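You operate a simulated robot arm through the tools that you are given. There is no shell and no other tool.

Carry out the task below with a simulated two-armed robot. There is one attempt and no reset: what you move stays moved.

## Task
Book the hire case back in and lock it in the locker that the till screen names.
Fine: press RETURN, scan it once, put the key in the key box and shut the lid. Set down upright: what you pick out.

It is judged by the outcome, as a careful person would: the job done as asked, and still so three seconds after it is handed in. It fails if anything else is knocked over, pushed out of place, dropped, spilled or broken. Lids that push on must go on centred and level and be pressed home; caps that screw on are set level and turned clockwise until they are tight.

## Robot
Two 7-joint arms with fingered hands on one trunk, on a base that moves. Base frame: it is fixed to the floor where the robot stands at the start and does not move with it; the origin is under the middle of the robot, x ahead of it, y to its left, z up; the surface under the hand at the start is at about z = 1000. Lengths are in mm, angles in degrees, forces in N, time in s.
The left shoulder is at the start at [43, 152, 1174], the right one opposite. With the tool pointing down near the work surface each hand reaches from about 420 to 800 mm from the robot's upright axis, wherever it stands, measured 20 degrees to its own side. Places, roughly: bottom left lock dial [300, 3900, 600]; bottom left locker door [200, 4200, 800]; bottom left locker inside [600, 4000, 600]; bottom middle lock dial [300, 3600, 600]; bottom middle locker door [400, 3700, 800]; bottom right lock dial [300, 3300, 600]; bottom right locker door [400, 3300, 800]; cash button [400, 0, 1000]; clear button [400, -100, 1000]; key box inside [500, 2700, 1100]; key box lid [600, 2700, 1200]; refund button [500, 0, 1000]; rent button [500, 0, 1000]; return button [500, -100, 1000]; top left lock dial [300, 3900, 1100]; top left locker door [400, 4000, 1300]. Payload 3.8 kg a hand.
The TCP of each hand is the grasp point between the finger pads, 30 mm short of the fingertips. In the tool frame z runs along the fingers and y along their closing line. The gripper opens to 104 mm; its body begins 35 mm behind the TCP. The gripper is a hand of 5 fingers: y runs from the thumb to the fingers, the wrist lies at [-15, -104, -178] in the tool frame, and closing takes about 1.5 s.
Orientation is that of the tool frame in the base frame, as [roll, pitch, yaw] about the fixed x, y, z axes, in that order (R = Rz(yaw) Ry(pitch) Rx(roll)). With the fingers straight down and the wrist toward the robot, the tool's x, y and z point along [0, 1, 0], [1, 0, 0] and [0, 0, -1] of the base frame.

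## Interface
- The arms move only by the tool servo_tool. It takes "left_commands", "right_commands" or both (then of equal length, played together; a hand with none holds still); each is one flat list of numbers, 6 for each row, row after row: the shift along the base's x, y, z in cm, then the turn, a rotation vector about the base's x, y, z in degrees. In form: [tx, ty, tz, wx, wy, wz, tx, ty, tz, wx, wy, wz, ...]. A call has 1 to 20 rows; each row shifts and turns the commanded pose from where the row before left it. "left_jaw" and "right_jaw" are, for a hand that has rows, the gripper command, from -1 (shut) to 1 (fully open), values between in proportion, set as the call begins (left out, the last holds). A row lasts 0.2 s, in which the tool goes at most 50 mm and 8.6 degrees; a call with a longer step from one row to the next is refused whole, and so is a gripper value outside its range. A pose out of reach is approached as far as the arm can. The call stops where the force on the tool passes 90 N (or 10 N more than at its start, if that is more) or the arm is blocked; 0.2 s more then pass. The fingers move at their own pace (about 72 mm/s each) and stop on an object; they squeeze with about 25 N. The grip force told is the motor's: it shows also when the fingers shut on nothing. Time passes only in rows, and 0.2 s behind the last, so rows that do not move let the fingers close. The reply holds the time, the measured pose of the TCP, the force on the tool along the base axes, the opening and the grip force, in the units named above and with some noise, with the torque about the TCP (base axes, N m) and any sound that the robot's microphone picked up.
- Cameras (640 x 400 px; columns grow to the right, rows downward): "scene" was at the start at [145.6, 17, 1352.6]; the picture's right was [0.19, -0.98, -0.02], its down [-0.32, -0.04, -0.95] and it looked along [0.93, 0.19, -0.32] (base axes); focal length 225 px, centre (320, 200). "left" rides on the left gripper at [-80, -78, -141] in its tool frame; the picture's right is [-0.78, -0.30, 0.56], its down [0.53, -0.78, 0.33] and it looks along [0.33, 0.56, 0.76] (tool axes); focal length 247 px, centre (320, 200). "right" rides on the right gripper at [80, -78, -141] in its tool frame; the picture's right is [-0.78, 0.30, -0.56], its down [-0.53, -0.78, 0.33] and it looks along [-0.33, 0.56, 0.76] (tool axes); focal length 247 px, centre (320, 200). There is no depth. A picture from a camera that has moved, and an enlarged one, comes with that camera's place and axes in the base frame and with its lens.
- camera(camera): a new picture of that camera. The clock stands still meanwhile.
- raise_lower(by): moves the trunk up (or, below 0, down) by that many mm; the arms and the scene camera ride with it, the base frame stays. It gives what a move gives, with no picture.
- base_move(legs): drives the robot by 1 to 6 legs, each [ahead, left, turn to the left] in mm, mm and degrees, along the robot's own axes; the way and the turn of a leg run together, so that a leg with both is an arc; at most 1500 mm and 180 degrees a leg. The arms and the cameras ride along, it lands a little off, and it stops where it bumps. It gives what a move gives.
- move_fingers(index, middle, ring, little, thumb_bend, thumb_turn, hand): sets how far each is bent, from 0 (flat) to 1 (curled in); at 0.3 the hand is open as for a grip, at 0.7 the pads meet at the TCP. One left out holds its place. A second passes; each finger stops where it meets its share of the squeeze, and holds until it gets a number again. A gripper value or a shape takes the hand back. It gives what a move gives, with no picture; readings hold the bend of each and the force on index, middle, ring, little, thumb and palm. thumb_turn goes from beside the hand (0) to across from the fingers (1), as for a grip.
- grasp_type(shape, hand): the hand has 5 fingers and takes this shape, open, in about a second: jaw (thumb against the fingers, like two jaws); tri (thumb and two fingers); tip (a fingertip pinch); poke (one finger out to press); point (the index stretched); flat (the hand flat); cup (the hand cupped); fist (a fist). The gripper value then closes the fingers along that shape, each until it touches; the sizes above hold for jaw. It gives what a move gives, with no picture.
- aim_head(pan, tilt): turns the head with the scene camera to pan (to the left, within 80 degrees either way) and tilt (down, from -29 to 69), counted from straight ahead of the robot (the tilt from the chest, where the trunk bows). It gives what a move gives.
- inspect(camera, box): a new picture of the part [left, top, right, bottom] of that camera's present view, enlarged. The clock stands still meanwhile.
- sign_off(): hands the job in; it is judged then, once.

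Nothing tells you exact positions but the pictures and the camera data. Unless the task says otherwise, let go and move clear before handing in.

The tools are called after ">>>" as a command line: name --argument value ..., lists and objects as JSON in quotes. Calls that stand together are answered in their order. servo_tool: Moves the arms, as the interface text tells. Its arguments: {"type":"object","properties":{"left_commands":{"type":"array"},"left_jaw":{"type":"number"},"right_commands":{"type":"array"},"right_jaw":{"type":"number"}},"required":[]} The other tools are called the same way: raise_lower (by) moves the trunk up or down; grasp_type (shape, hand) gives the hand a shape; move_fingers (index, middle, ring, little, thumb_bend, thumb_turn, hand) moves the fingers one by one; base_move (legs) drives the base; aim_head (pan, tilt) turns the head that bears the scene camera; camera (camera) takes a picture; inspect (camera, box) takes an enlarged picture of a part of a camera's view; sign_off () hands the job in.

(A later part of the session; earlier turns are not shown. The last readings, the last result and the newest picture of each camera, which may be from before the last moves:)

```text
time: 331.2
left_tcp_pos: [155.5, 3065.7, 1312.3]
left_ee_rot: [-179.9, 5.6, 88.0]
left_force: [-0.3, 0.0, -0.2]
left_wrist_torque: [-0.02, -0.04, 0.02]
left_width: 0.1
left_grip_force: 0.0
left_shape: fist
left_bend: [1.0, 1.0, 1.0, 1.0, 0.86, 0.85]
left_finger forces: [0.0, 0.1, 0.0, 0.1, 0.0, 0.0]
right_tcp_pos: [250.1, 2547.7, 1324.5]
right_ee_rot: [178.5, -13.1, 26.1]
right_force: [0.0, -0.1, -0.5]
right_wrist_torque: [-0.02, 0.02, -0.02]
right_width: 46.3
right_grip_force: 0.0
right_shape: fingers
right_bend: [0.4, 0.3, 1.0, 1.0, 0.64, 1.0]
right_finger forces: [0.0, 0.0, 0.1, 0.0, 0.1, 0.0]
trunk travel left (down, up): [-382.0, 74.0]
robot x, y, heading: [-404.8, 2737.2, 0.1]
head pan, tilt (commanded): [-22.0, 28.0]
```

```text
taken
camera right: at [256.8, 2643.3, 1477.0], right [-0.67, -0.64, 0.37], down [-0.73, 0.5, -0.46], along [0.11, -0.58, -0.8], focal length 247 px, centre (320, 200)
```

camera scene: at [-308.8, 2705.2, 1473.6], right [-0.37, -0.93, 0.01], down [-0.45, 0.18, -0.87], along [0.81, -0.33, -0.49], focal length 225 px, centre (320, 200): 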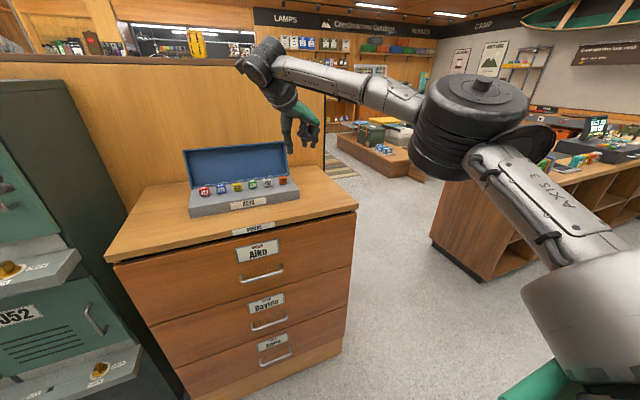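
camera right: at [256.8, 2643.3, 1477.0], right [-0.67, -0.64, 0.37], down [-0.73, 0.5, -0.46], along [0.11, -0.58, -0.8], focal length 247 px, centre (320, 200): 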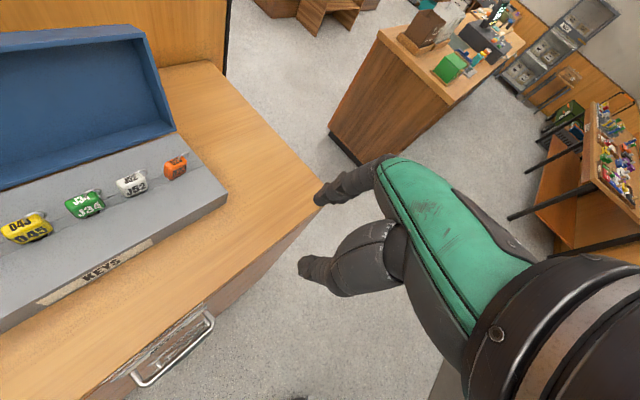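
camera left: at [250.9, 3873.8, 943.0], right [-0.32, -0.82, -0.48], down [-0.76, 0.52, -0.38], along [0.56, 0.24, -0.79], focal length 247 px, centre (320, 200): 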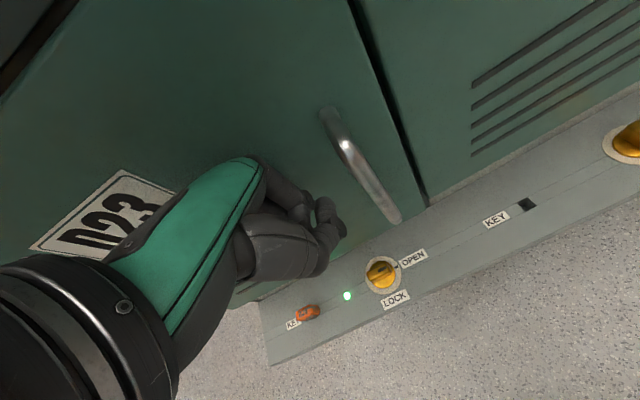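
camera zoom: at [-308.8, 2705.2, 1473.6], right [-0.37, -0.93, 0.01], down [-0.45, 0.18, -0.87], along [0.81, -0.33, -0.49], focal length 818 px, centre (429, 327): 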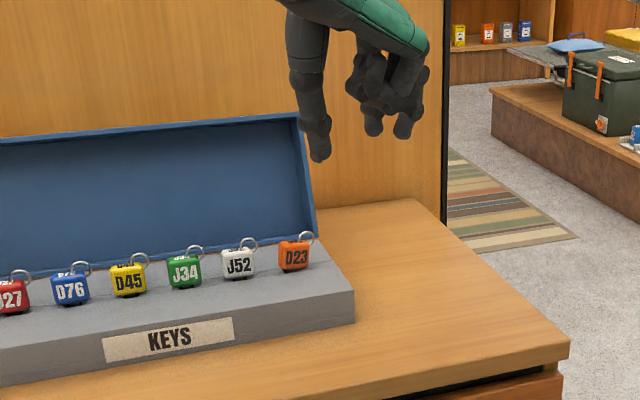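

The D23 key stands upright in its own slot beside the others. Now the lid: it's hinged at the back, leaning about 18° past vertical, its top edge near x 590–637, z 1233. I'll use the right hand, fingers over the top edge. First I reset that hand to point straight down, open.

>>> base_move --legs '[[0, 170, 0]]'

>>> servo_tool --right_commands '[0, 0, 1, -2.3, 6.3, 0, 0, 0, 1, -2.3, 6.3, 0, 0, 0, 1, 0, 0, 8, 0, 0, 1, 0, 0, 8, 0, 0, 1, 0, 0, 8, 0, 0, 1, 0, 0, 8, 0, 0, 0, 0, 0, 8, 0, 0, 0, 0, 0, 8, 0, 0, 0, 0, 0, 8, 0, 0, 0, 0, 0, 8, 0, 0, 0, 0, 0, 0]'

>>> grasp_type --hand "right" --shape "jaw"

>>> aim_head --pan -25 --tilt 22

>>> camera --camera "scene"

>>> camera --camera "right"

```text
time: 332.6
left_tcp_pos: [151.3, 3235.2, 1314.9]
left_ee_rot: [179.8, 5.4, 88.1]
left_force: [-0.1, -0.1, 0.1]
left_wrist_torque: [0.07, 0.02, 0.03]
left_width: 0.0
left_grip_force: 0.1
left_shape: fist
left_bend: [1.0, 1.0, 1.0, 1.0, 0.86, 0.85]
left_finger forces: [0.0, 0.1, 0.0, 0.0, 0.0, 0.0]
right_tcp_pos: [246.5, 2717.0, 1326.0]
right_ee_rot: [178.7, -13.3, 26.1]
right_force: [0.6, -0.8, -0.4]
right_wrist_torque: [0.02, 0.01, 0.03]
right_width: 46.4
right_grip_force: 0.2
right_shape: fingers
right_bend: [0.4, 0.3, 1.0, 1.0, 0.64, 1.0]
right_finger forces: [0.1, 0.1, 0.0, 0.0, 0.0, 0.0]
trunk travel left (down, up): [-382.0, 74.0]
robot x, y, heading: [-409.3, 2909.2, 0.1]
head pan, tilt (commanded): [-22.0, 28.0]
```

```text
time: 335.0
left_tcp_pos: [151.8, 3238.6, 1313.4]
left_ee_rot: [179.9, 5.7, 88.1]
left_force: [0.4, 0.4, -0.5]
left_wrist_torque: [0.02, 0.01, 0.01]
left_width: 0.1
left_grip_force: 0.1
left_shape: fist
left_bend: [1.0, 1.0, 1.0, 1.0, 0.86, 0.85]
left_finger forces: [0.0, 0.0, 0.0, 0.0, 0.0, 0.0]
right_tcp_pos: [240.9, 2719.6, 1384.6]
right_ee_rot: [-180.0, 0.2, 90.1]
right_force: [-0.8, 0.3, 1.0]
right_wrist_torque: [0.01, 0.01, -0.03]
right_width: 46.3
right_grip_force: 0.0
right_shape: fingers
right_bend: [0.4, 0.3, 1.0, 1.0, 0.64, 1.0]
right_finger forces: [0.0, 0.1, 0.1, 0.2, 0.0, 0.0]
right hand out of reach, approached as far as the arm can: row 2
trunk travel left (down, up): [-382.0, 74.0]
robot x, y, heading: [-406.9, 2914.2, 0.1]
head pan, tilt (commanded): [-22.0, 28.0]
```

```text
time: 335.9
left_tcp_pos: [151.7, 3237.7, 1313.3]
left_ee_rot: [179.9, 5.6, 88.1]
left_force: [0.3, 1.1, 0.2]
left_wrist_torque: [0.0, 0.0, -0.02]
left_width: 0.0
left_grip_force: 0.0
left_shape: fist
left_bend: [1.0, 1.0, 1.0, 1.0, 0.86, 0.85]
left_finger forces: [0.0, 0.0, 0.2, 0.0, 0.0, 0.1]
right_tcp_pos: [240.5, 2720.2, 1385.5]
right_ee_rot: [180.0, 0.1, 90.0]
right_force: [-0.1, 0.4, -0.1]
right_wrist_torque: [0.02, 0.0, -0.02]
right_width: 103.9
right_grip_force: 0.1
right_shape: jaw
right_bend: [0.3, 0.3, 0.3, 0.3, 0.3, 0.98]
right_finger forces: [0.0, 0.1, 0.0, 0.0, 0.0, 0.0]
trunk travel left (down, up): [-382.0, 74.0]
robot x, y, heading: [-411.1, 2911.8, 0.2]
head pan, tilt (commanded): [-22.0, 28.0]
```

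```text
time: 336.6
left_tcp_pos: [151.3, 3237.9, 1313.9]
left_ee_rot: [179.9, 5.7, 88.1]
left_force: [0.5, -0.2, -0.4]
left_wrist_torque: [0.01, 0.01, -0.01]
left_width: 0.0
left_grip_force: 0.1
left_shape: fist
left_bend: [1.0, 1.0, 1.0, 1.0, 0.86, 0.85]
left_finger forces: [0.0, 0.0, 0.0, 0.1, 0.1, 0.0]
right_tcp_pos: [239.8, 2720.1, 1385.0]
right_ee_rot: [179.9, 0.1, 90.0]
right_force: [0.4, 0.1, -0.1]
right_wrist_torque: [-0.01, 0.0, 0.03]
right_width: 103.3
right_grip_force: 0.0
right_shape: jaw
right_bend: [0.3, 0.3, 0.3, 0.3, 0.3, 0.98]
right_finger forces: [0.1, 0.0, 0.0, 0.0, 0.0, 0.1]
trunk travel left (down, up): [-382.0, 74.0]
robot x, y, heading: [-408.3, 2911.4, 0.2]
head pan, tilt (commanded): [-25.0, 22.0]
```

```text
taken
camera scene: at [-313.6, 2872.3, 1483.7], right [-0.42, -0.91, 0.01], down [-0.36, 0.16, -0.92], along [0.83, -0.39, -0.39], focal length 225 px, centre (320, 200)
```

scene: 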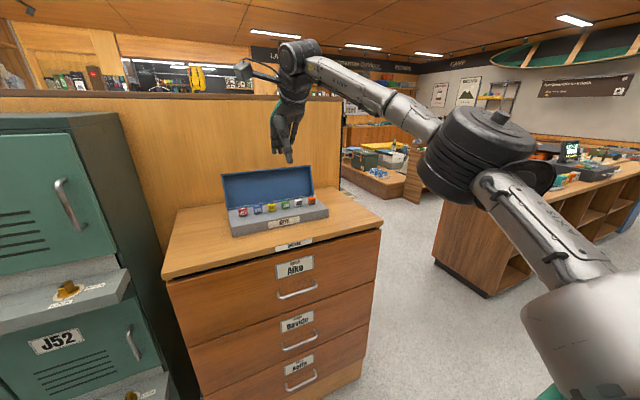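

```text
taken
camera right: at [163.1, 2801.4, 1525.7], right [0.3, -0.78, 0.56], down [-0.78, -0.54, -0.33], along [0.56, -0.34, -0.76], focal length 247 px, centre (320, 200)
```

right: 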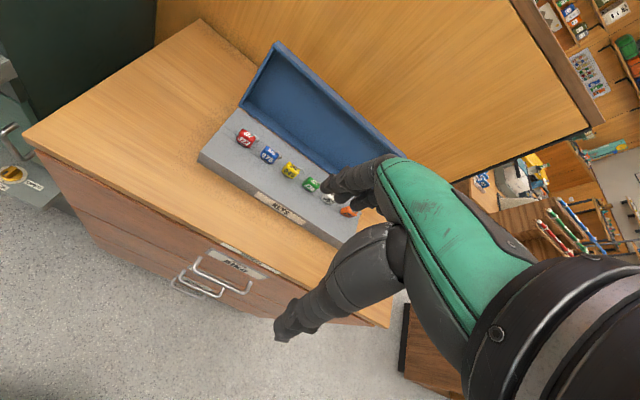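

The hand is set and there's roughly 90–100 mm of space behind the lid. I'll drive up to the cabinet so the hand hangs over the lid, well above it.

>>> base_move --legs '[[345, 0, 0]]'

>>> camera --camera "scene"

>>> camera --camera "right"

```text
time: 338.2
left_tcp_pos: [342.5, 3238.3, 1315.8]
left_ee_rot: [-179.1, 5.5, 87.8]
left_force: [-0.7, 0.0, -0.3]
left_wrist_torque: [0.01, -0.06, 0.0]
left_width: 0.0
left_grip_force: 0.1
left_shape: fist
left_bend: [1.0, 1.0, 1.0, 1.0, 0.86, 0.85]
left_finger forces: [0.1, 0.3, 0.0, 0.1, 0.0, 0.0]
right_tcp_pos: [439.3, 2720.0, 1386.7]
right_ee_rot: [179.8, 0.0, 89.9]
right_force: [-0.2, -0.4, -0.3]
right_wrist_torque: [0.02, 0.0, 0.01]
right_width: 103.9
right_grip_force: 0.1
right_shape: jaw
right_bend: [0.3, 0.3, 0.3, 0.3, 0.3, 0.98]
right_finger forces: [0.0, 0.0, 0.1, 0.0, 0.0, 0.1]
trunk travel left (down, up): [-382.0, 74.0]
robot x, y, heading: [-206.4, 2906.6, 0.4]
head pan, tilt (commanded): [-25.0, 22.0]
stopped in leg 1: the force on the tool passed its limit at 203 N (the readings are from after the stop); the commanded pose is now the measured one
```

```text
taken
camera scene: at [-116.3, 2872.4, 1484.0], right [-0.42, -0.91, 0.01], down [-0.35, 0.16, -0.92], along [0.84, -0.39, -0.39], focal length 225 px, centre (320, 200)
```

scene: 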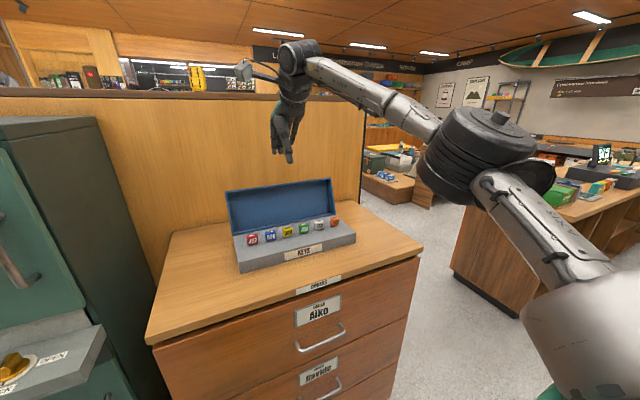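

```text
taken
camera right: at [360.9, 2801.8, 1527.1], right [0.29, -0.78, 0.56], down [-0.78, -0.54, -0.33], along [0.56, -0.34, -0.76], focal length 247 px, centre (320, 200)
```

right: 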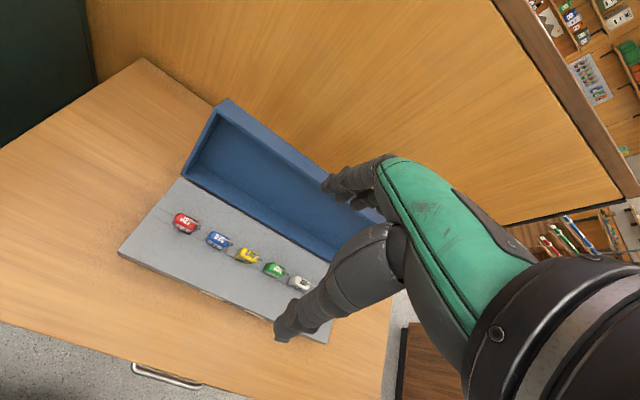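

My stowed left fist bumped the locker front (it stopped at once). I'll back off, tuck the left arm in close, and check the lockers for any change.

>>> base_move --legs '[[-80, 0, 0]]'

>>> servo_tool --left_commands '[-4, -1, 0, 0, 0, 0, -4, -1, 0, 0, 0, 0, -4, -1, 0, 0, 0, 0, -4, -1, 0, 0, 0, 0, -4, -1, 0, 0, 0, 0, -2, 0, 0, 0, 0, 0, 0, 0, 0, 0, 0, 0]'

>>> aim_head --pan 45 --tilt 15

>>> camera --camera "scene"

>>> camera --camera "left"

```text
time: 339.3
left_tcp_pos: [274.1, 3238.8, 1309.0]
left_ee_rot: [-178.5, 5.5, 87.7]
left_force: [0.4, 0.5, 0.3]
left_wrist_torque: [0.01, 0.03, 0.02]
left_width: 0.1
left_grip_force: 0.0
left_shape: fist
left_bend: [1.0, 1.0, 1.0, 1.0, 0.86, 0.85]
left_finger forces: [0.0, 0.0, 0.1, 0.1, 0.1, 0.0]
right_tcp_pos: [373.7, 2720.8, 1379.2]
right_ee_rot: [-179.6, 0.0, 90.0]
right_force: [1.1, 0.0, -1.2]
right_wrist_torque: [0.03, 0.05, 0.02]
right_width: 103.7
right_grip_force: 0.0
right_shape: jaw
right_bend: [0.3, 0.3, 0.3, 0.3, 0.3, 0.98]
right_finger forces: [0.0, 0.0, 0.0, 0.1, 0.0, 0.1]
trunk travel left (down, up): [-382.0, 74.0]
robot x, y, heading: [-283.1, 2913.4, 0.2]
head pan, tilt (commanded): [-25.0, 22.0]
```

```text
time: 340.9
left_tcp_pos: [47.2, 3188.9, 1313.2]
left_ee_rot: [-178.9, 5.5, 87.7]
left_force: [-0.3, 0.2, 0.7]
left_wrist_torque: [0.01, 0.0, -0.01]
left_width: 0.3
left_grip_force: 0.1
left_shape: fist
left_bend: [1.0, 1.0, 1.0, 1.0, 0.86, 0.85]
left_finger forces: [0.1, 0.1, 0.0, 0.0, 0.0, 0.0]
right_tcp_pos: [364.5, 2720.2, 1383.2]
right_ee_rot: [180.0, 0.1, 90.0]
right_force: [-0.1, 0.8, 0.4]
right_wrist_torque: [-0.03, -0.03, -0.03]
right_width: 104.0
right_grip_force: 0.1
right_shape: jaw
right_bend: [0.3, 0.3, 0.3, 0.3, 0.3, 0.98]
right_finger forces: [0.0, 0.1, 0.0, 0.1, 0.0, 0.1]
trunk travel left (down, up): [-382.0, 74.0]
robot x, y, heading: [-278.8, 2909.6, 0.2]
head pan, tilt (commanded): [-25.0, 22.0]
```

```text
time: 342.3
left_tcp_pos: [47.2, 3188.9, 1313.3]
left_ee_rot: [-178.8, 5.5, 87.7]
left_force: [-1.1, 0.7, -0.2]
left_wrist_torque: [-0.03, -0.03, 0.0]
left_width: 0.0
left_grip_force: 0.0
left_shape: fist
left_bend: [1.0, 1.0, 1.0, 1.0, 0.86, 0.85]
left_finger forces: [0.0, 0.1, 0.1, 0.1, 0.0, 0.0]
right_tcp_pos: [364.4, 2720.1, 1384.5]
right_ee_rot: [180.0, 0.1, 89.9]
right_force: [0.3, -0.1, 0.0]
right_wrist_torque: [0.0, 0.01, 0.01]
right_width: 103.8
right_grip_force: 0.1
right_shape: jaw
right_bend: [0.3, 0.3, 0.3, 0.3, 0.3, 0.98]
right_finger forces: [0.0, 0.0, 0.0, 0.0, 0.1, 0.1]
trunk travel left (down, up): [-382.0, 74.0]
robot x, y, heading: [-280.8, 2910.5, 0.1]
head pan, tilt (commanded): [45.0, 15.0]
```

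```text
taken
camera scene: at [-208.8, 2977.8, 1495.4], right [0.71, -0.7, -0.01], down [-0.2, -0.18, -0.96], along [0.68, 0.69, -0.27], focal length 225 px, centre (320, 200)
```

scene: 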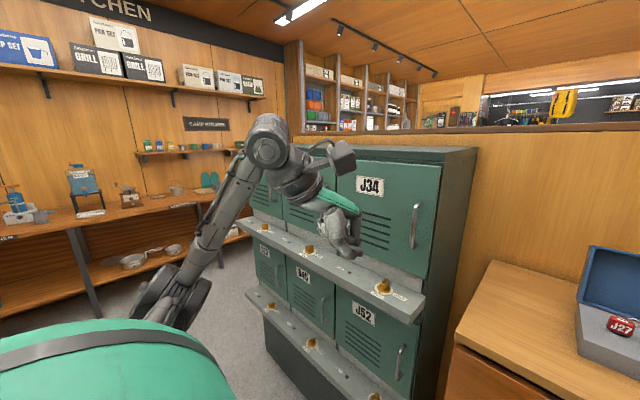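

```text
taken
camera left: at [-29.4, 3126.0, 1463.3], right [-0.34, -0.81, -0.47], down [-0.76, 0.53, -0.37], along [0.55, 0.24, -0.8], focal length 247 px, centre (320, 200)
```

left: 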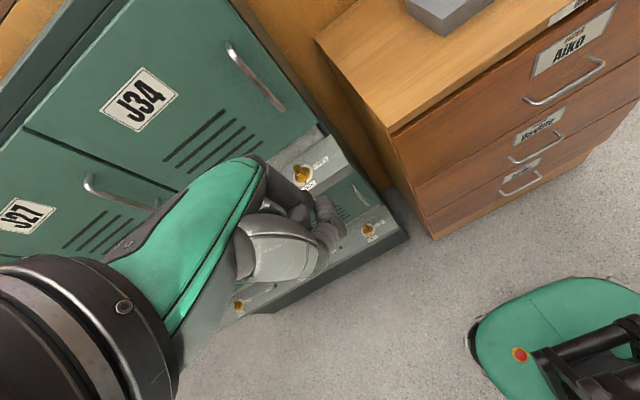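

The lockers look unchanged. With the left arm tucked in, I'll drive forward to the cabinet again.

>>> base_move --legs '[[130, 0, 0]]'

>>> aim_head --pan -25 --tilt 25

>>> camera --camera "scene"

>>> camera --camera "left"

>>> camera --camera "right"

```text
time: 343.6
left_tcp_pos: [174.9, 3189.7, 1314.0]
left_ee_rot: [-178.9, 5.5, 87.8]
left_force: [-0.3, -0.7, -0.6]
left_wrist_torque: [-0.01, 0.02, 0.0]
left_width: 0.2
left_grip_force: 0.1
left_shape: fist
left_bend: [1.0, 1.0, 1.0, 1.0, 0.86, 0.85]
left_finger forces: [0.0, 0.0, 0.0, 0.0, 0.0, 0.1]
right_tcp_pos: [492.2, 2722.0, 1385.3]
right_ee_rot: [179.8, 0.1, 90.1]
right_force: [0.0, 0.6, 0.4]
right_wrist_torque: [0.0, -0.02, -0.01]
right_width: 103.8
right_grip_force: 0.0
right_shape: jaw
right_bend: [0.3, 0.3, 0.3, 0.3, 0.3, 0.98]
right_finger forces: [0.0, 0.1, 0.0, 0.0, 0.1, 0.0]
trunk travel left (down, up): [-382.0, 74.0]
robot x, y, heading: [-156.1, 2915.4, 0.2]
head pan, tilt (commanded): [45.0, 15.0]
```

```text
time: 345.0
left_tcp_pos: [177.3, 3189.6, 1312.1]
left_ee_rot: [-178.8, 5.4, 87.8]
left_force: [-0.7, 0.9, 0.2]
left_wrist_torque: [0.02, 0.03, -0.03]
left_width: 0.1
left_grip_force: 0.1
left_shape: fist
left_bend: [1.0, 1.0, 1.0, 1.0, 0.86, 0.85]
left_finger forces: [0.0, 0.0, 0.0, 0.1, 0.0, 0.1]
right_tcp_pos: [495.8, 2722.0, 1383.4]
right_ee_rot: [-180.0, 0.1, 90.0]
right_force: [-0.2, 0.1, 0.0]
right_wrist_torque: [-0.01, -0.02, -0.01]
right_width: 103.7
right_grip_force: 0.2
right_shape: jaw
right_bend: [0.3, 0.3, 0.3, 0.3, 0.3, 0.98]
right_finger forces: [0.0, 0.1, 0.0, 0.0, 0.1, 0.0]
trunk travel left (down, up): [-382.0, 74.0]
robot x, y, heading: [-153.2, 2914.9, 0.5]
head pan, tilt (commanded): [-25.0, 25.0]
```

```text
taken
camera scene: at [-60.4, 2873.7, 1478.9], right [-0.42, -0.91, 0.01], down [-0.4, 0.18, -0.9], along [0.82, -0.38, -0.44], focal length 225 px, centre (320, 200)
```

scene: 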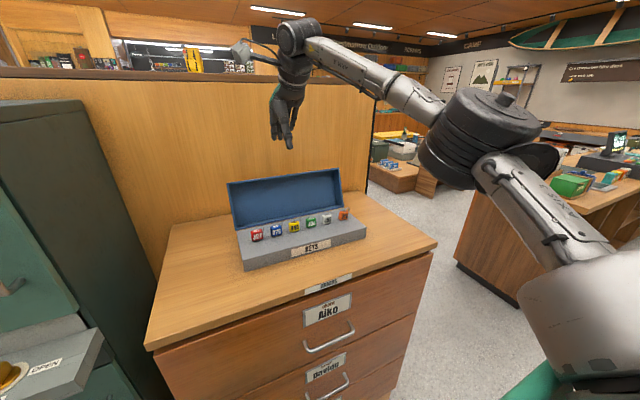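

```text
taken
camera left: at [101.1, 3126.8, 1463.3], right [-0.34, -0.81, -0.47], down [-0.76, 0.53, -0.37], along [0.55, 0.24, -0.8], focal length 247 px, centre (320, 200)
```

left: 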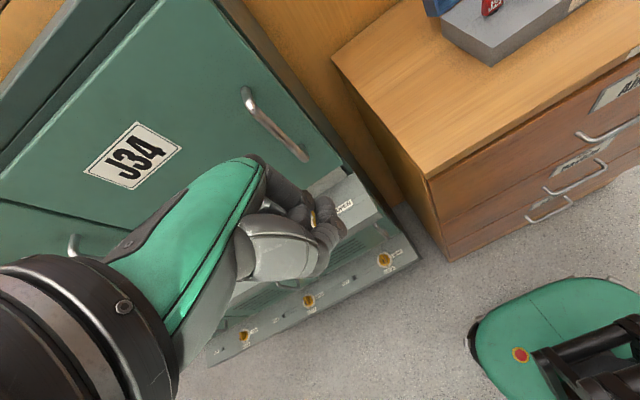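

```text
taken
camera right: at [417.9, 2803.1, 1524.7], right [0.3, -0.77, 0.56], down [-0.78, -0.54, -0.33], along [0.56, -0.34, -0.76], focal length 247 px, centre (320, 200)
```

right: 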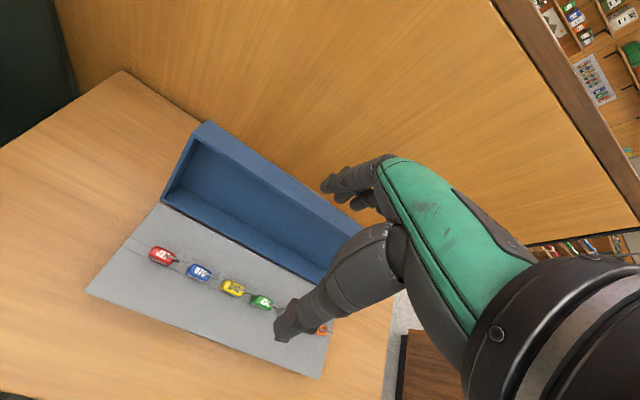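

Lid edge confirmed at x 590–637, z≈1235. Moving 80 mm closer and reaching over, still above it.

>>> base_move --legs '[[80, 0, 0]]'

>>> servo_tool --right_commands '[1.5, -1, -2, 0, 0, 0, 1.5, -1, -2, 0, 0, 0, 0.5, -1, -3, 0, 0, 0, 0, 0, -3, 0, 0, 0, 0, 0, 0, 0, 0, 0]'

>>> camera --camera "right"

>>> inspect --camera "scene" --box '[200, 60, 400, 260]'

```text
time: 346.1
left_tcp_pos: [248.1, 3190.2, 1316.1]
left_ee_rot: [-179.1, 5.5, 87.8]
left_force: [-0.5, -0.5, 0.2]
left_wrist_torque: [-0.04, -0.04, 0.01]
left_width: 0.0
left_grip_force: 0.0
left_shape: fist
left_bend: [1.0, 1.0, 1.0, 1.0, 0.86, 0.85]
left_finger forces: [0.1, 0.0, 0.0, 0.0, 0.0, 0.0]
right_tcp_pos: [565.9, 2721.8, 1389.3]
right_ee_rot: [179.6, 0.1, 90.1]
right_force: [-0.7, 0.4, 0.8]
right_wrist_torque: [0.02, -0.06, -0.01]
right_width: 103.7
right_grip_force: 0.0
right_shape: jaw
right_bend: [0.3, 0.3, 0.3, 0.3, 0.3, 0.98]
right_finger forces: [0.0, 0.0, 0.0, 0.0, 0.1, 0.1]
trunk travel left (down, up): [-382.0, 74.0]
robot x, y, heading: [-75.2, 2912.5, 0.2]
head pan, tilt (commanded): [-25.0, 25.0]
```

```text
time: 347.2
left_tcp_pos: [254.5, 3191.0, 1313.6]
left_ee_rot: [-178.9, 5.4, 87.8]
left_force: [0.2, -0.9, -0.2]
left_wrist_torque: [0.0, -0.03, 0.0]
left_width: 0.1
left_grip_force: 0.0
left_shape: fist
left_bend: [1.0, 1.0, 1.0, 1.0, 0.86, 0.85]
left_finger forces: [0.1, 0.0, 0.0, 0.1, 0.0, 0.1]
right_tcp_pos: [606.2, 2692.6, 1284.8]
right_ee_rot: [179.8, 0.1, 90.0]
right_force: [-0.9, 0.5, 0.4]
right_wrist_torque: [-0.02, -0.01, 0.01]
right_width: 104.0
right_grip_force: 0.1
right_shape: jaw
right_bend: [0.3, 0.3, 0.3, 0.3, 0.3, 0.98]
right_finger forces: [0.0, 0.0, 0.0, 0.0, 0.1, 0.0]
trunk travel left (down, up): [-382.0, 74.0]
robot x, y, heading: [-76.8, 2913.2, 0.5]
head pan, tilt (commanded): [-25.0, 25.0]
```

```text
taken
camera right: at [528.8, 2773.9, 1425.5], right [0.3, -0.77, 0.56], down [-0.78, -0.54, -0.33], along [0.56, -0.34, -0.76], focal length 247 px, centre (320, 200)
```

right: 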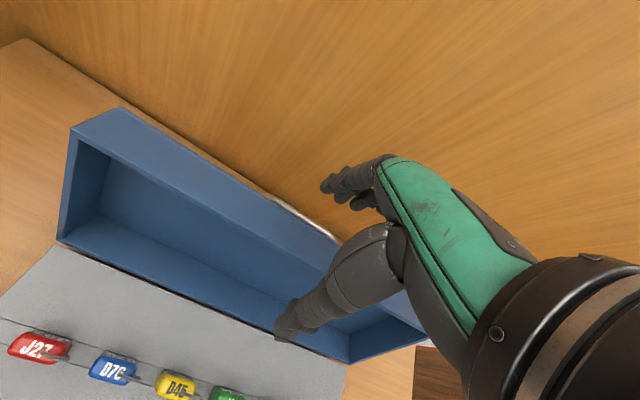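

```text
2.00 times, centred on (300, 160) of scene
camera zoom: at [16.0, 2874.5, 1479.1], right [-0.42, -0.91, 0.01], down [-0.4, 0.18, -0.9], along [0.82, -0.38, -0.43], focal length 450 px, centre (360, 280)
```

zoom: 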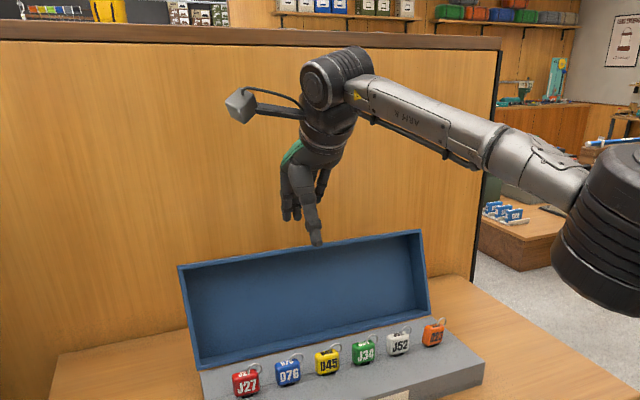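

There's a wire handle on the lid's outer side around y 2680–2725, so I'll shift 55 mm right of it, then lower the open hand so the fingers come down behind the lid and the thumb in front.

>>> servo_tool --right_commands '[0, -3, 0, 0, 0, 0, 0, -2.5, 0, 0, 0, 0, 0.5, 0, -1.5, 0, 0, 0, 0, 0, 0, 0, 0, 0]'

>>> camera --camera "right"

>>> inspect --camera "scene" --box '[220, 60, 400, 220]'

```text
time: 348.2
left_tcp_pos: [255.2, 3190.7, 1312.5]
left_ee_rot: [-178.8, 5.5, 87.8]
left_force: [1.0, -0.2, 0.6]
left_wrist_torque: [-0.01, 0.01, 0.0]
left_width: 0.0
left_grip_force: 0.1
left_shape: fist
left_bend: [1.0, 1.0, 1.0, 1.0, 0.86, 0.85]
left_finger forces: [0.1, 0.0, 0.0, 0.0, 0.1, 0.0]
right_tcp_pos: [613.1, 2637.8, 1269.7]
right_ee_rot: [-180.0, 0.1, 90.0]
right_force: [-0.5, 0.0, -0.1]
right_wrist_torque: [-0.01, 0.01, 0.0]
right_width: 103.5
right_grip_force: 0.1
right_shape: jaw
right_bend: [0.3, 0.3, 0.3, 0.3, 0.3, 0.98]
right_finger forces: [0.0, 0.0, 0.0, 0.0, 0.1, 0.0]
trunk travel left (down, up): [-382.0, 74.0]
robot x, y, heading: [-74.1, 2913.6, 0.1]
head pan, tilt (commanded): [-25.0, 25.0]
```

```text
taken
camera right: at [536.0, 2718.4, 1410.0], right [0.3, -0.77, 0.56], down [-0.78, -0.54, -0.33], along [0.56, -0.33, -0.76], focal length 247 px, centre (320, 200)
```

right: 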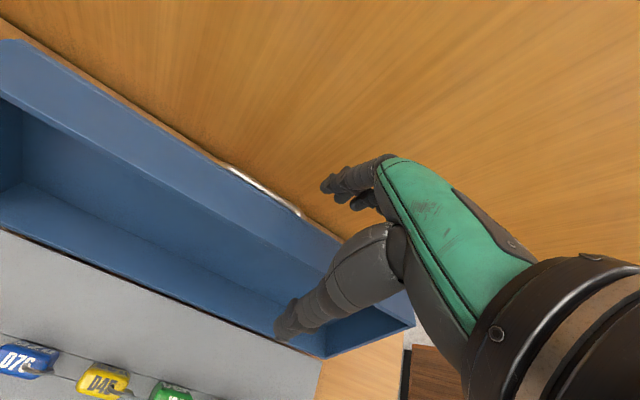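

```text
2.50 times, centred on (310, 140) of scene
camera zoom: at [17.8, 2874.1, 1478.9], right [-0.42, -0.91, 0.01], down [-0.4, 0.18, -0.9], along [0.82, -0.38, -0.44], focal length 562 px, centre (345, 350)
```

zoom: 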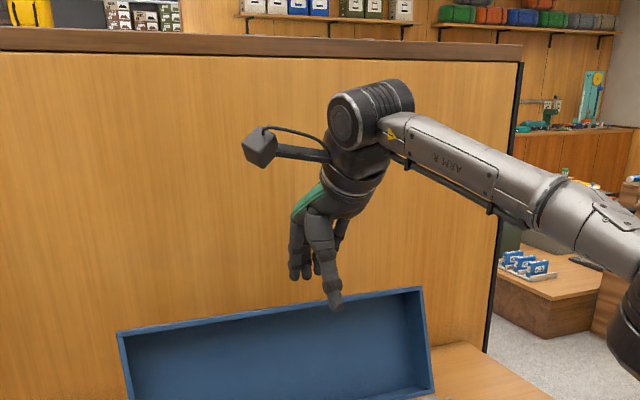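

>>> servo_tool --right_commands '[0, 0, -1.5, 0, 0, 0, 0, 0, -1.5, 0, 0, 0, 0, 0, -1.2, 0, 0, 0, 0, 0, 0, 0, 0, 0]'

>>> camera --camera "right"

>>> inspect --camera "scene" --box '[240, 80, 380, 200]'

```text
time: 349.2
left_tcp_pos: [255.4, 3191.0, 1312.8]
left_ee_rot: [-178.8, 5.5, 87.8]
left_force: [0.7, -0.7, 0.7]
left_wrist_torque: [-0.04, -0.01, -0.02]
left_width: 0.0
left_grip_force: 0.1
left_shape: fist
left_bend: [1.0, 1.0, 1.0, 1.0, 0.86, 0.85]
left_finger forces: [0.1, 0.0, 0.0, 0.1, 0.0, 0.0]
right_tcp_pos: [613.3, 2637.0, 1228.2]
right_ee_rot: [179.9, 0.1, 90.0]
right_force: [-0.4, -0.7, -0.2]
right_wrist_torque: [0.0, 0.02, 0.03]
right_width: 104.1
right_grip_force: 0.0
right_shape: jaw
right_bend: [0.3, 0.3, 0.3, 0.3, 0.3, 0.98]
right_finger forces: [0.1, 0.0, 0.0, 0.0, 0.0, 0.1]
trunk travel left (down, up): [-382.0, 74.0]
robot x, y, heading: [-78.3, 2909.8, 0.5]
head pan, tilt (commanded): [-25.0, 25.0]
```

```text
taken
camera right: at [535.0, 2718.7, 1368.1], right [0.3, -0.77, 0.56], down [-0.78, -0.54, -0.33], along [0.56, -0.34, -0.76], focal length 247 px, centre (320, 200)
```

right: 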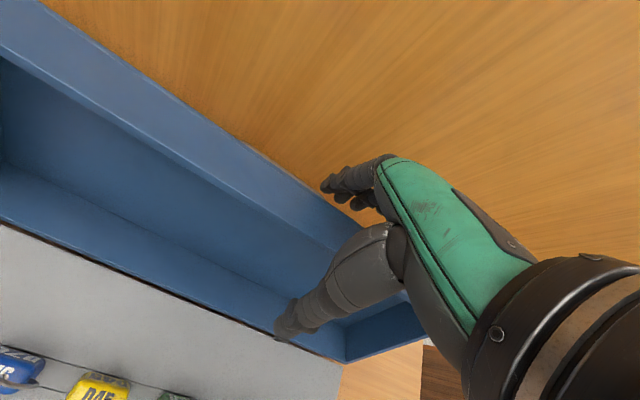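

```text
3.33 times, centred on (310, 140) of scene
camera zoom: at [17.5, 2874.1, 1478.9], right [-0.42, -0.91, 0.01], down [-0.4, 0.18, -0.9], along [0.82, -0.38, -0.44], focal length 750 px, centre (353, 400)
```

zoom: 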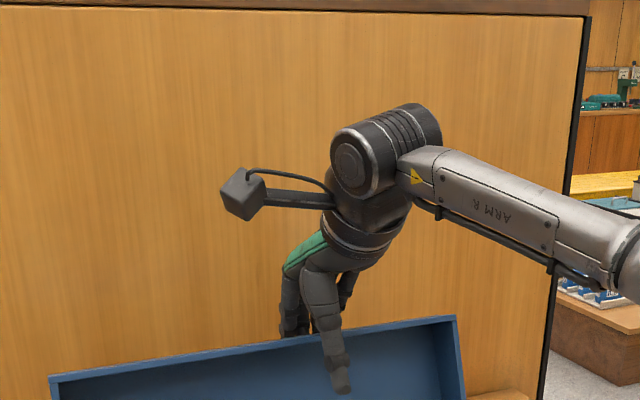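

The hand straddles the lid edge: thumb in front, fingers behind. Pulling gently towards me.

>>> servo_tool --right_commands '[-1, 0, 0, 0, 0, 0, -1, 0, 0, 0, 0, 0, -1, 0, 0, 0, 0, 0, -1, 0, 0, 0, 0, 0, 0, 0, 0, 0, 0, 0]'

>>> camera --camera "right"

>>> inspect --camera "scene" --box '[220, 80, 400, 240]'

```text
time: 350.4
left_tcp_pos: [256.4, 3191.7, 1312.7]
left_ee_rot: [-178.8, 5.5, 87.8]
left_force: [0.6, 0.5, -0.8]
left_wrist_torque: [0.02, -0.02, 0.0]
left_width: 0.0
left_grip_force: 0.1
left_shape: fist
left_bend: [1.0, 1.0, 1.0, 1.0, 0.86, 0.85]
left_finger forces: [0.0, 0.1, 0.0, 0.1, 0.0, 0.0]
right_tcp_pos: [575.2, 2638.1, 1231.3]
right_ee_rot: [179.4, -0.1, 90.2]
right_force: [18.2, -2.1, 24.8]
right_wrist_torque: [-0.19, -1.63, -0.08]
right_width: 103.7
right_grip_force: 0.0
right_shape: jaw
right_bend: [0.23, 0.29, 0.28, 0.28, 0.3, 0.98]
right_finger forces: [14.6, 14.4, 3.5, 2.9, 0.1, 0.0]
trunk travel left (down, up): [-382.0, 74.0]
robot x, y, heading: [-73.7, 2916.0, 0.6]
head pan, tilt (commanded): [-25.0, 25.0]
```

```text
taken
camera right: at [496.4, 2719.2, 1371.4], right [0.29, -0.78, 0.56], down [-0.77, -0.54, -0.34], along [0.56, -0.33, -0.76], focal length 247 px, centre (320, 200)
```

right: 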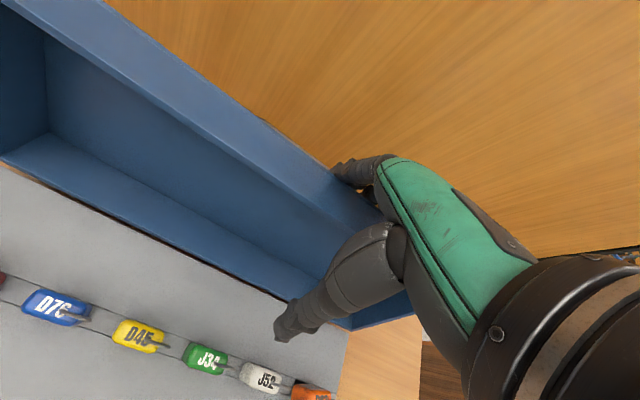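

```text
2.50 times, centred on (310, 160) of scene
camera zoom: at [18.5, 2875.1, 1479.1], right [-0.42, -0.91, 0.01], down [-0.4, 0.18, -0.9], along [0.82, -0.38, -0.44], focal length 562 px, centre (345, 300)
```

zoom: 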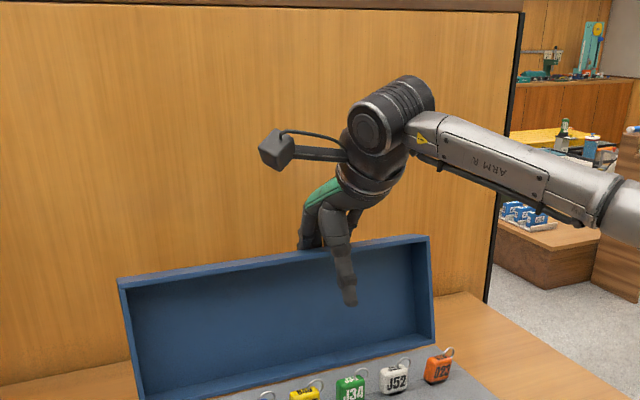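

The lid is starting to move but its edge presses up into the hand. I'll rise 10 mm and keep pulling.

>>> servo_tool --right_commands '[0, 0, 0.8, 0, 0, 0, -0.8, 0, 0.3, 0, 0, 0, -0.8, 0, 0.1, 0, 0, 0, -0.8, 0, 0.1, 0, 0, 0, 0, 0, 0, 0, 0, 0]'

>>> camera --camera "right"

>>> inspect --camera "scene" --box '[220, 80, 400, 240]'

```text
time: 351.6
left_tcp_pos: [253.8, 3190.1, 1313.6]
left_ee_rot: [-178.8, 5.5, 87.8]
left_force: [0.0, 0.3, -0.2]
left_wrist_torque: [-0.01, -0.01, -0.02]
left_width: 0.0
left_grip_force: 0.1
left_shape: fist
left_bend: [1.0, 1.0, 1.0, 1.0, 0.86, 0.85]
left_finger forces: [0.0, 0.1, 0.0, 0.0, 0.1, 0.1]
right_tcp_pos: [550.2, 2638.0, 1245.2]
right_ee_rot: [179.3, 0.0, 90.1]
right_force: [12.7, -3.6, 25.6]
right_wrist_torque: [-0.24, -1.83, -0.14]
right_width: 103.8
right_grip_force: 0.1
right_shape: jaw
right_bend: [0.23, 0.29, 0.28, 0.29, 0.3, 0.98]
right_finger forces: [12.1, 18.2, 2.7, 2.1, 0.0, 0.0]
trunk travel left (down, up): [-382.0, 74.0]
robot x, y, heading: [-73.3, 2912.5, 0.2]
head pan, tilt (commanded): [-25.0, 25.0]
```

```text
taken
camera right: at [470.3, 2719.3, 1385.0], right [0.29, -0.78, 0.56], down [-0.77, -0.54, -0.34], along [0.57, -0.33, -0.75], focal length 247 px, centre (320, 200)
```

right: 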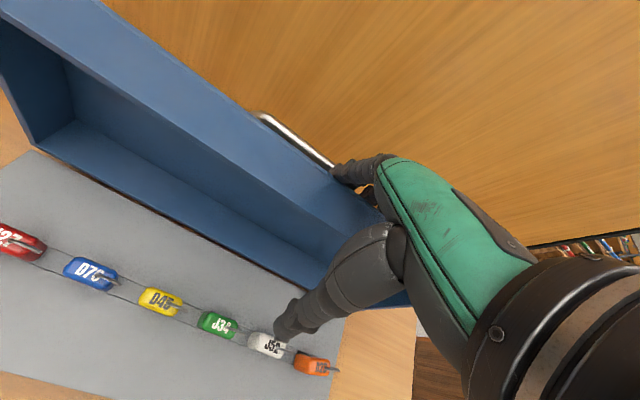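

```text
2.50 times, centred on (310, 160) of scene
camera zoom: at [16.7, 2874.8, 1479.1], right [-0.42, -0.91, 0.01], down [-0.4, 0.18, -0.9], along [0.82, -0.38, -0.43], focal length 562 px, centre (345, 300)
```

zoom: 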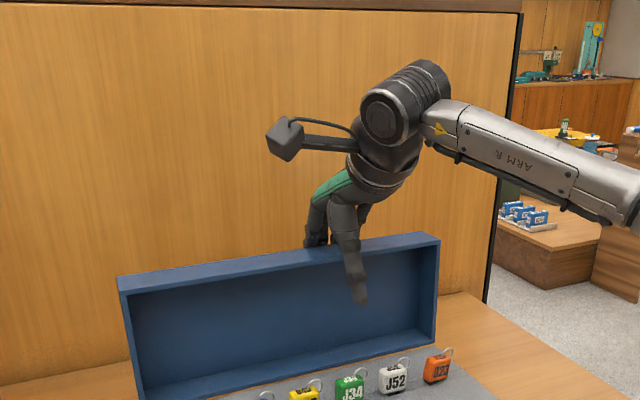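

The lid is nearly upright. Continuing the pull.

>>> servo_tool --right_commands '[-0.8, 0, 0.4, 0, 0, 0, -1, 0, 0, 0, 0, 0, -1, 0, 0, 0, 0, 0, -1, 0, 0, 0, 0, 0, 0, 0, 0, 0, 0, 0]'

>>> camera --camera "right"

>>> inspect --camera "scene" --box '[220, 80, 400, 240]'

```text
time: 352.9
left_tcp_pos: [252.7, 3190.9, 1314.2]
left_ee_rot: [-179.0, 5.6, 87.7]
left_force: [-0.6, 0.2, -0.1]
left_wrist_torque: [0.0, 0.01, -0.01]
left_width: 0.0
left_grip_force: 0.0
left_shape: fist
left_bend: [1.0, 1.0, 1.0, 1.0, 0.86, 0.85]
left_finger forces: [0.1, 0.0, 0.1, 0.1, 0.1, 0.0]
right_tcp_pos: [510.4, 2638.5, 1254.9]
right_ee_rot: [178.7, 0.0, 90.0]
right_force: [9.5, -4.5, 35.9]
right_wrist_torque: [-0.31, -2.82, -0.26]
right_width: 103.8
right_grip_force: 0.1
right_shape: jaw
right_bend: [0.23, 0.3, 0.26, 0.3, 0.3, 0.98]
right_finger forces: [10.7, 34.9, 4.1, 0.7, 0.0, 0.0]
trunk travel left (down, up): [-382.0, 74.0]
robot x, y, heading: [-74.0, 2912.6, 0.2]
head pan, tilt (commanded): [-25.0, 25.0]
```

```text
taken
camera right: at [429.5, 2719.6, 1393.7], right [0.28, -0.78, 0.56], down [-0.77, -0.54, -0.35], along [0.57, -0.33, -0.75], focal length 247 px, centre (320, 200)
```

right: 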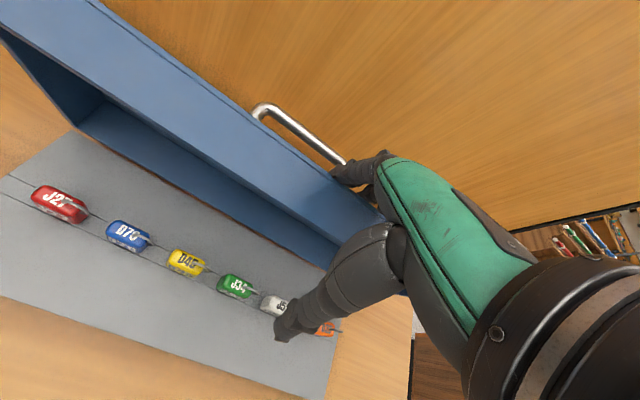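

```text
2.50 times, centred on (310, 160) of scene
camera zoom: at [14.0, 2875.5, 1479.3], right [-0.42, -0.91, 0.01], down [-0.4, 0.18, -0.9], along [0.82, -0.38, -0.43], focal length 562 px, centre (345, 300)
```

zoom: 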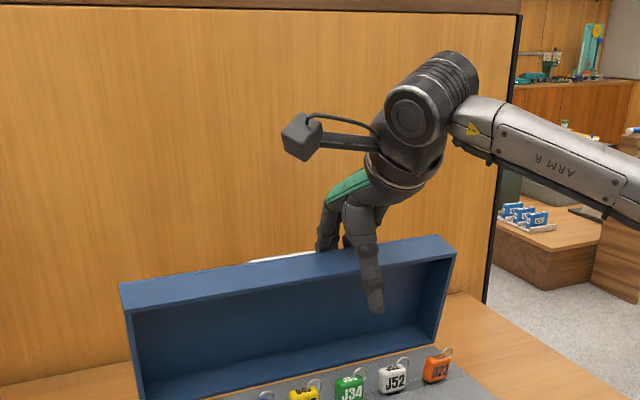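

The lid is past upright and its rear corner pushes up on the hand. Before it tips over I'll bring the thumb closer to catch it: partly close the hand while shifting it forward to match, and rise slightly.

>>> servo_tool --right_commands '[0.8, 0, 0.5, 0, 0, 0, 0.8, 0, 0.4, 0, 0, 0, 0.5, 0, 0, 0, 0, 0, 0, 0, 0, 0, 0, 0]' --right_jaw 0.2

>>> camera --camera "right"

>>> inspect --camera "scene" --box '[220, 80, 400, 240]'

```text
time: 353.9
left_tcp_pos: [252.2, 3191.0, 1313.6]
left_ee_rot: [-178.9, 5.5, 87.7]
left_force: [0.1, 0.6, 0.1]
left_wrist_torque: [0.0, -0.03, 0.02]
left_width: 0.1
left_grip_force: 0.0
left_shape: fist
left_bend: [1.0, 1.0, 1.0, 1.0, 0.86, 0.85]
left_finger forces: [0.0, 0.0, 0.0, 0.0, 0.0, 0.0]
right_tcp_pos: [529.3, 2638.7, 1257.1]
right_ee_rot: [179.7, 0.2, 90.1]
right_force: [2.8, -0.1, 23.5]
right_wrist_torque: [-0.24, -0.78, 0.0]
right_width: 62.1
right_grip_force: 0.0
right_shape: jaw
right_bend: [0.29, 0.38, 0.37, 0.43, 0.64, 1.0]
right_finger forces: [0.1, 28.0, 0.0, 0.0, 0.0, 0.0]
trunk travel left (down, up): [-382.0, 74.0]
robot x, y, heading: [-72.4, 2910.0, 0.3]
head pan, tilt (commanded): [-25.0, 25.0]
```

```text
taken
camera right: at [451.5, 2720.8, 1397.4], right [0.29, -0.77, 0.56], down [-0.77, -0.54, -0.34], along [0.56, -0.33, -0.76], focal length 247 px, centre (320, 200)
```

right: 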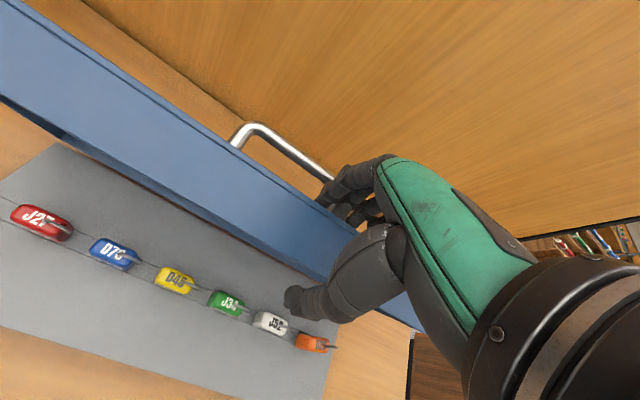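

```text
2.50 times, centred on (310, 160) of scene
camera zoom: at [14.2, 2875.7, 1479.2], right [-0.42, -0.91, 0.01], down [-0.4, 0.18, -0.9], along [0.82, -0.38, -0.43], focal length 562 px, centre (345, 300)
```

zoom: 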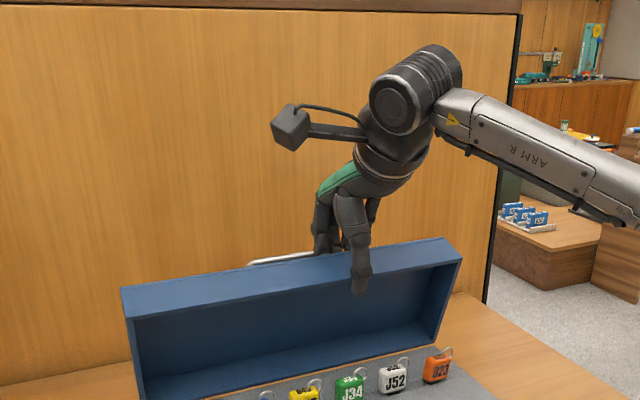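

>>> servo_tool --right_commands '[0, 0, 0.8, 0, 0, 0, -0.8, 0, 0.2, 0, 0, 0, -0.8, 0, 0, 0, 0, 0, -0.8, 0, 0, 0, 0, 0, 0, 0, 0, 0, 0, 0]'

>>> camera --camera "right"

>>> inspect --camera "scene" --box '[220, 80, 400, 240]'

```text
time: 355.1
left_tcp_pos: [255.7, 3190.6, 1312.8]
left_ee_rot: [-178.7, 5.5, 87.8]
left_force: [-0.6, 0.3, -0.5]
left_wrist_torque: [0.05, 0.01, 0.01]
left_width: 0.0
left_grip_force: 0.1
left_shape: fist
left_bend: [1.0, 1.0, 1.0, 1.0, 0.86, 0.85]
left_finger forces: [0.1, 0.1, 0.0, 0.1, 0.0, 0.1]
right_tcp_pos: [508.1, 2637.6, 1263.3]
right_ee_rot: [-179.8, 0.2, 90.0]
right_force: [1.0, 1.3, 0.6]
right_wrist_torque: [-0.02, -0.08, 0.02]
right_width: 63.3
right_grip_force: 0.1
right_shape: jaw
right_bend: [0.28, 0.4, 0.37, 0.43, 0.64, 1.0]
right_finger forces: [0.4, 2.2, 0.1, 0.0, 0.1, 0.0]
trunk travel left (down, up): [-382.0, 74.0]
robot x, y, heading: [-72.7, 2913.9, 0.3]
head pan, tilt (commanded): [-25.0, 25.0]
```

```text
taken
camera right: at [430.9, 2719.2, 1404.1], right [0.3, -0.77, 0.56], down [-0.78, -0.54, -0.33], along [0.56, -0.34, -0.76], focal length 247 px, centre (320, 200)
```

right: 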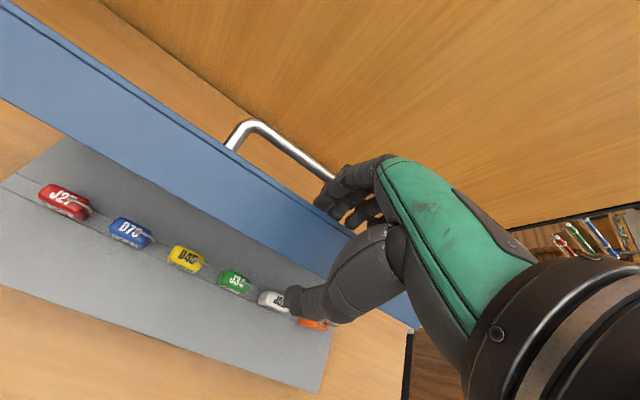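

```text
2.50 times, centred on (310, 160) of scene
camera zoom: at [17.5, 2874.5, 1478.9], right [-0.42, -0.91, 0.01], down [-0.4, 0.18, -0.9], along [0.82, -0.38, -0.44], focal length 562 px, centre (345, 300)
```

zoom: 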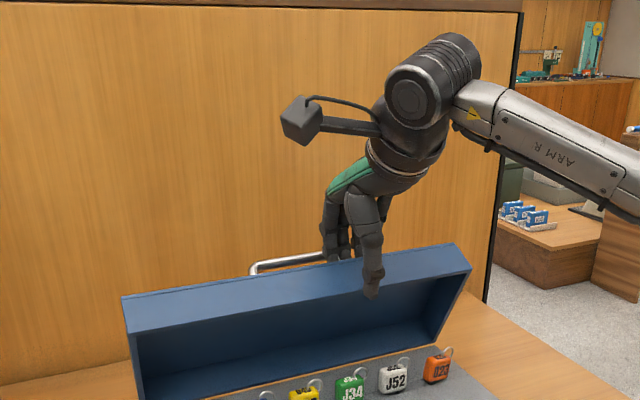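

The lid stays where I leave it (a stiff hinge), now leaning forward with almost no force. I'll keep drawing it forward and down along its arc with the fingers on its back.

>>> servo_tool --right_commands '[-1, 0, 0, 0, 0, 0, -1, 0, -0.2, 0, 0, 0, -1, 0, -0.3, 0, 0, 0, -1, 0, -0.4, 0, 0, 0, 0, 0, 0, 0, 0, 0]'

>>> camera --camera "right"

>>> inspect --camera "scene" --box '[220, 80, 400, 240]'

```text
time: 356.2
left_tcp_pos: [255.6, 3190.3, 1313.7]
left_ee_rot: [-178.8, 5.5, 87.8]
left_force: [-0.1, -1.3, 0.0]
left_wrist_torque: [0.0, 0.0, -0.01]
left_width: 0.1
left_grip_force: 0.2
left_shape: fist
left_bend: [1.0, 1.0, 1.0, 1.0, 0.86, 0.85]
left_finger forces: [0.0, 0.1, 0.0, 0.1, 0.1, 0.0]
right_tcp_pos: [468.1, 2635.9, 1254.4]
right_ee_rot: [180.0, 0.0, 90.1]
right_force: [0.5, -0.1, 1.8]
right_wrist_torque: [-0.01, -0.08, 0.0]
right_width: 62.9
right_grip_force: 0.0
right_shape: jaw
right_bend: [0.29, 0.41, 0.37, 0.43, 0.64, 1.0]
right_finger forces: [0.2, 2.3, 0.0, 0.0, 0.1, 0.0]
trunk travel left (down, up): [-382.0, 74.0]
robot x, y, heading: [-76.2, 2910.4, 0.1]
head pan, tilt (commanded): [-25.0, 25.0]
```

```text
taken
camera right: at [390.4, 2718.5, 1395.5], right [0.3, -0.77, 0.56], down [-0.78, -0.54, -0.33], along [0.56, -0.34, -0.76], focal length 247 px, centre (320, 200)
```

right: 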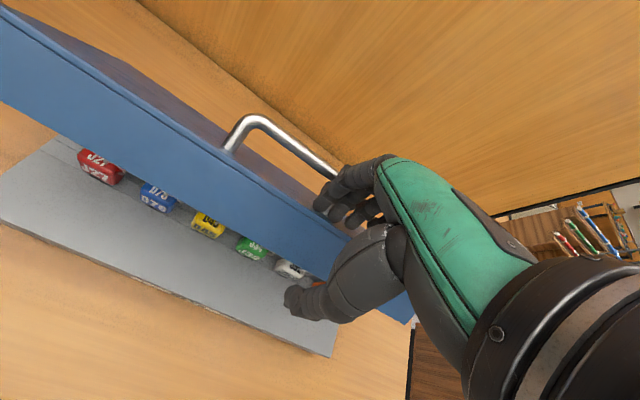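

```text
2.50 times, centred on (310, 160) of scene
camera zoom: at [17.4, 2874.1, 1478.9], right [-0.42, -0.91, 0.01], down [-0.4, 0.18, -0.9], along [0.82, -0.38, -0.44], focal length 562 px, centre (345, 300)
```

zoom: 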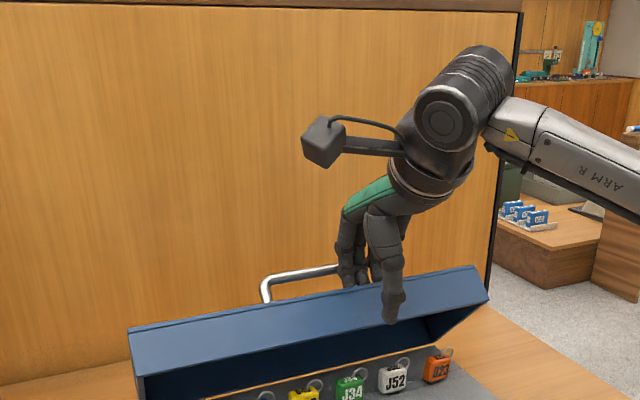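

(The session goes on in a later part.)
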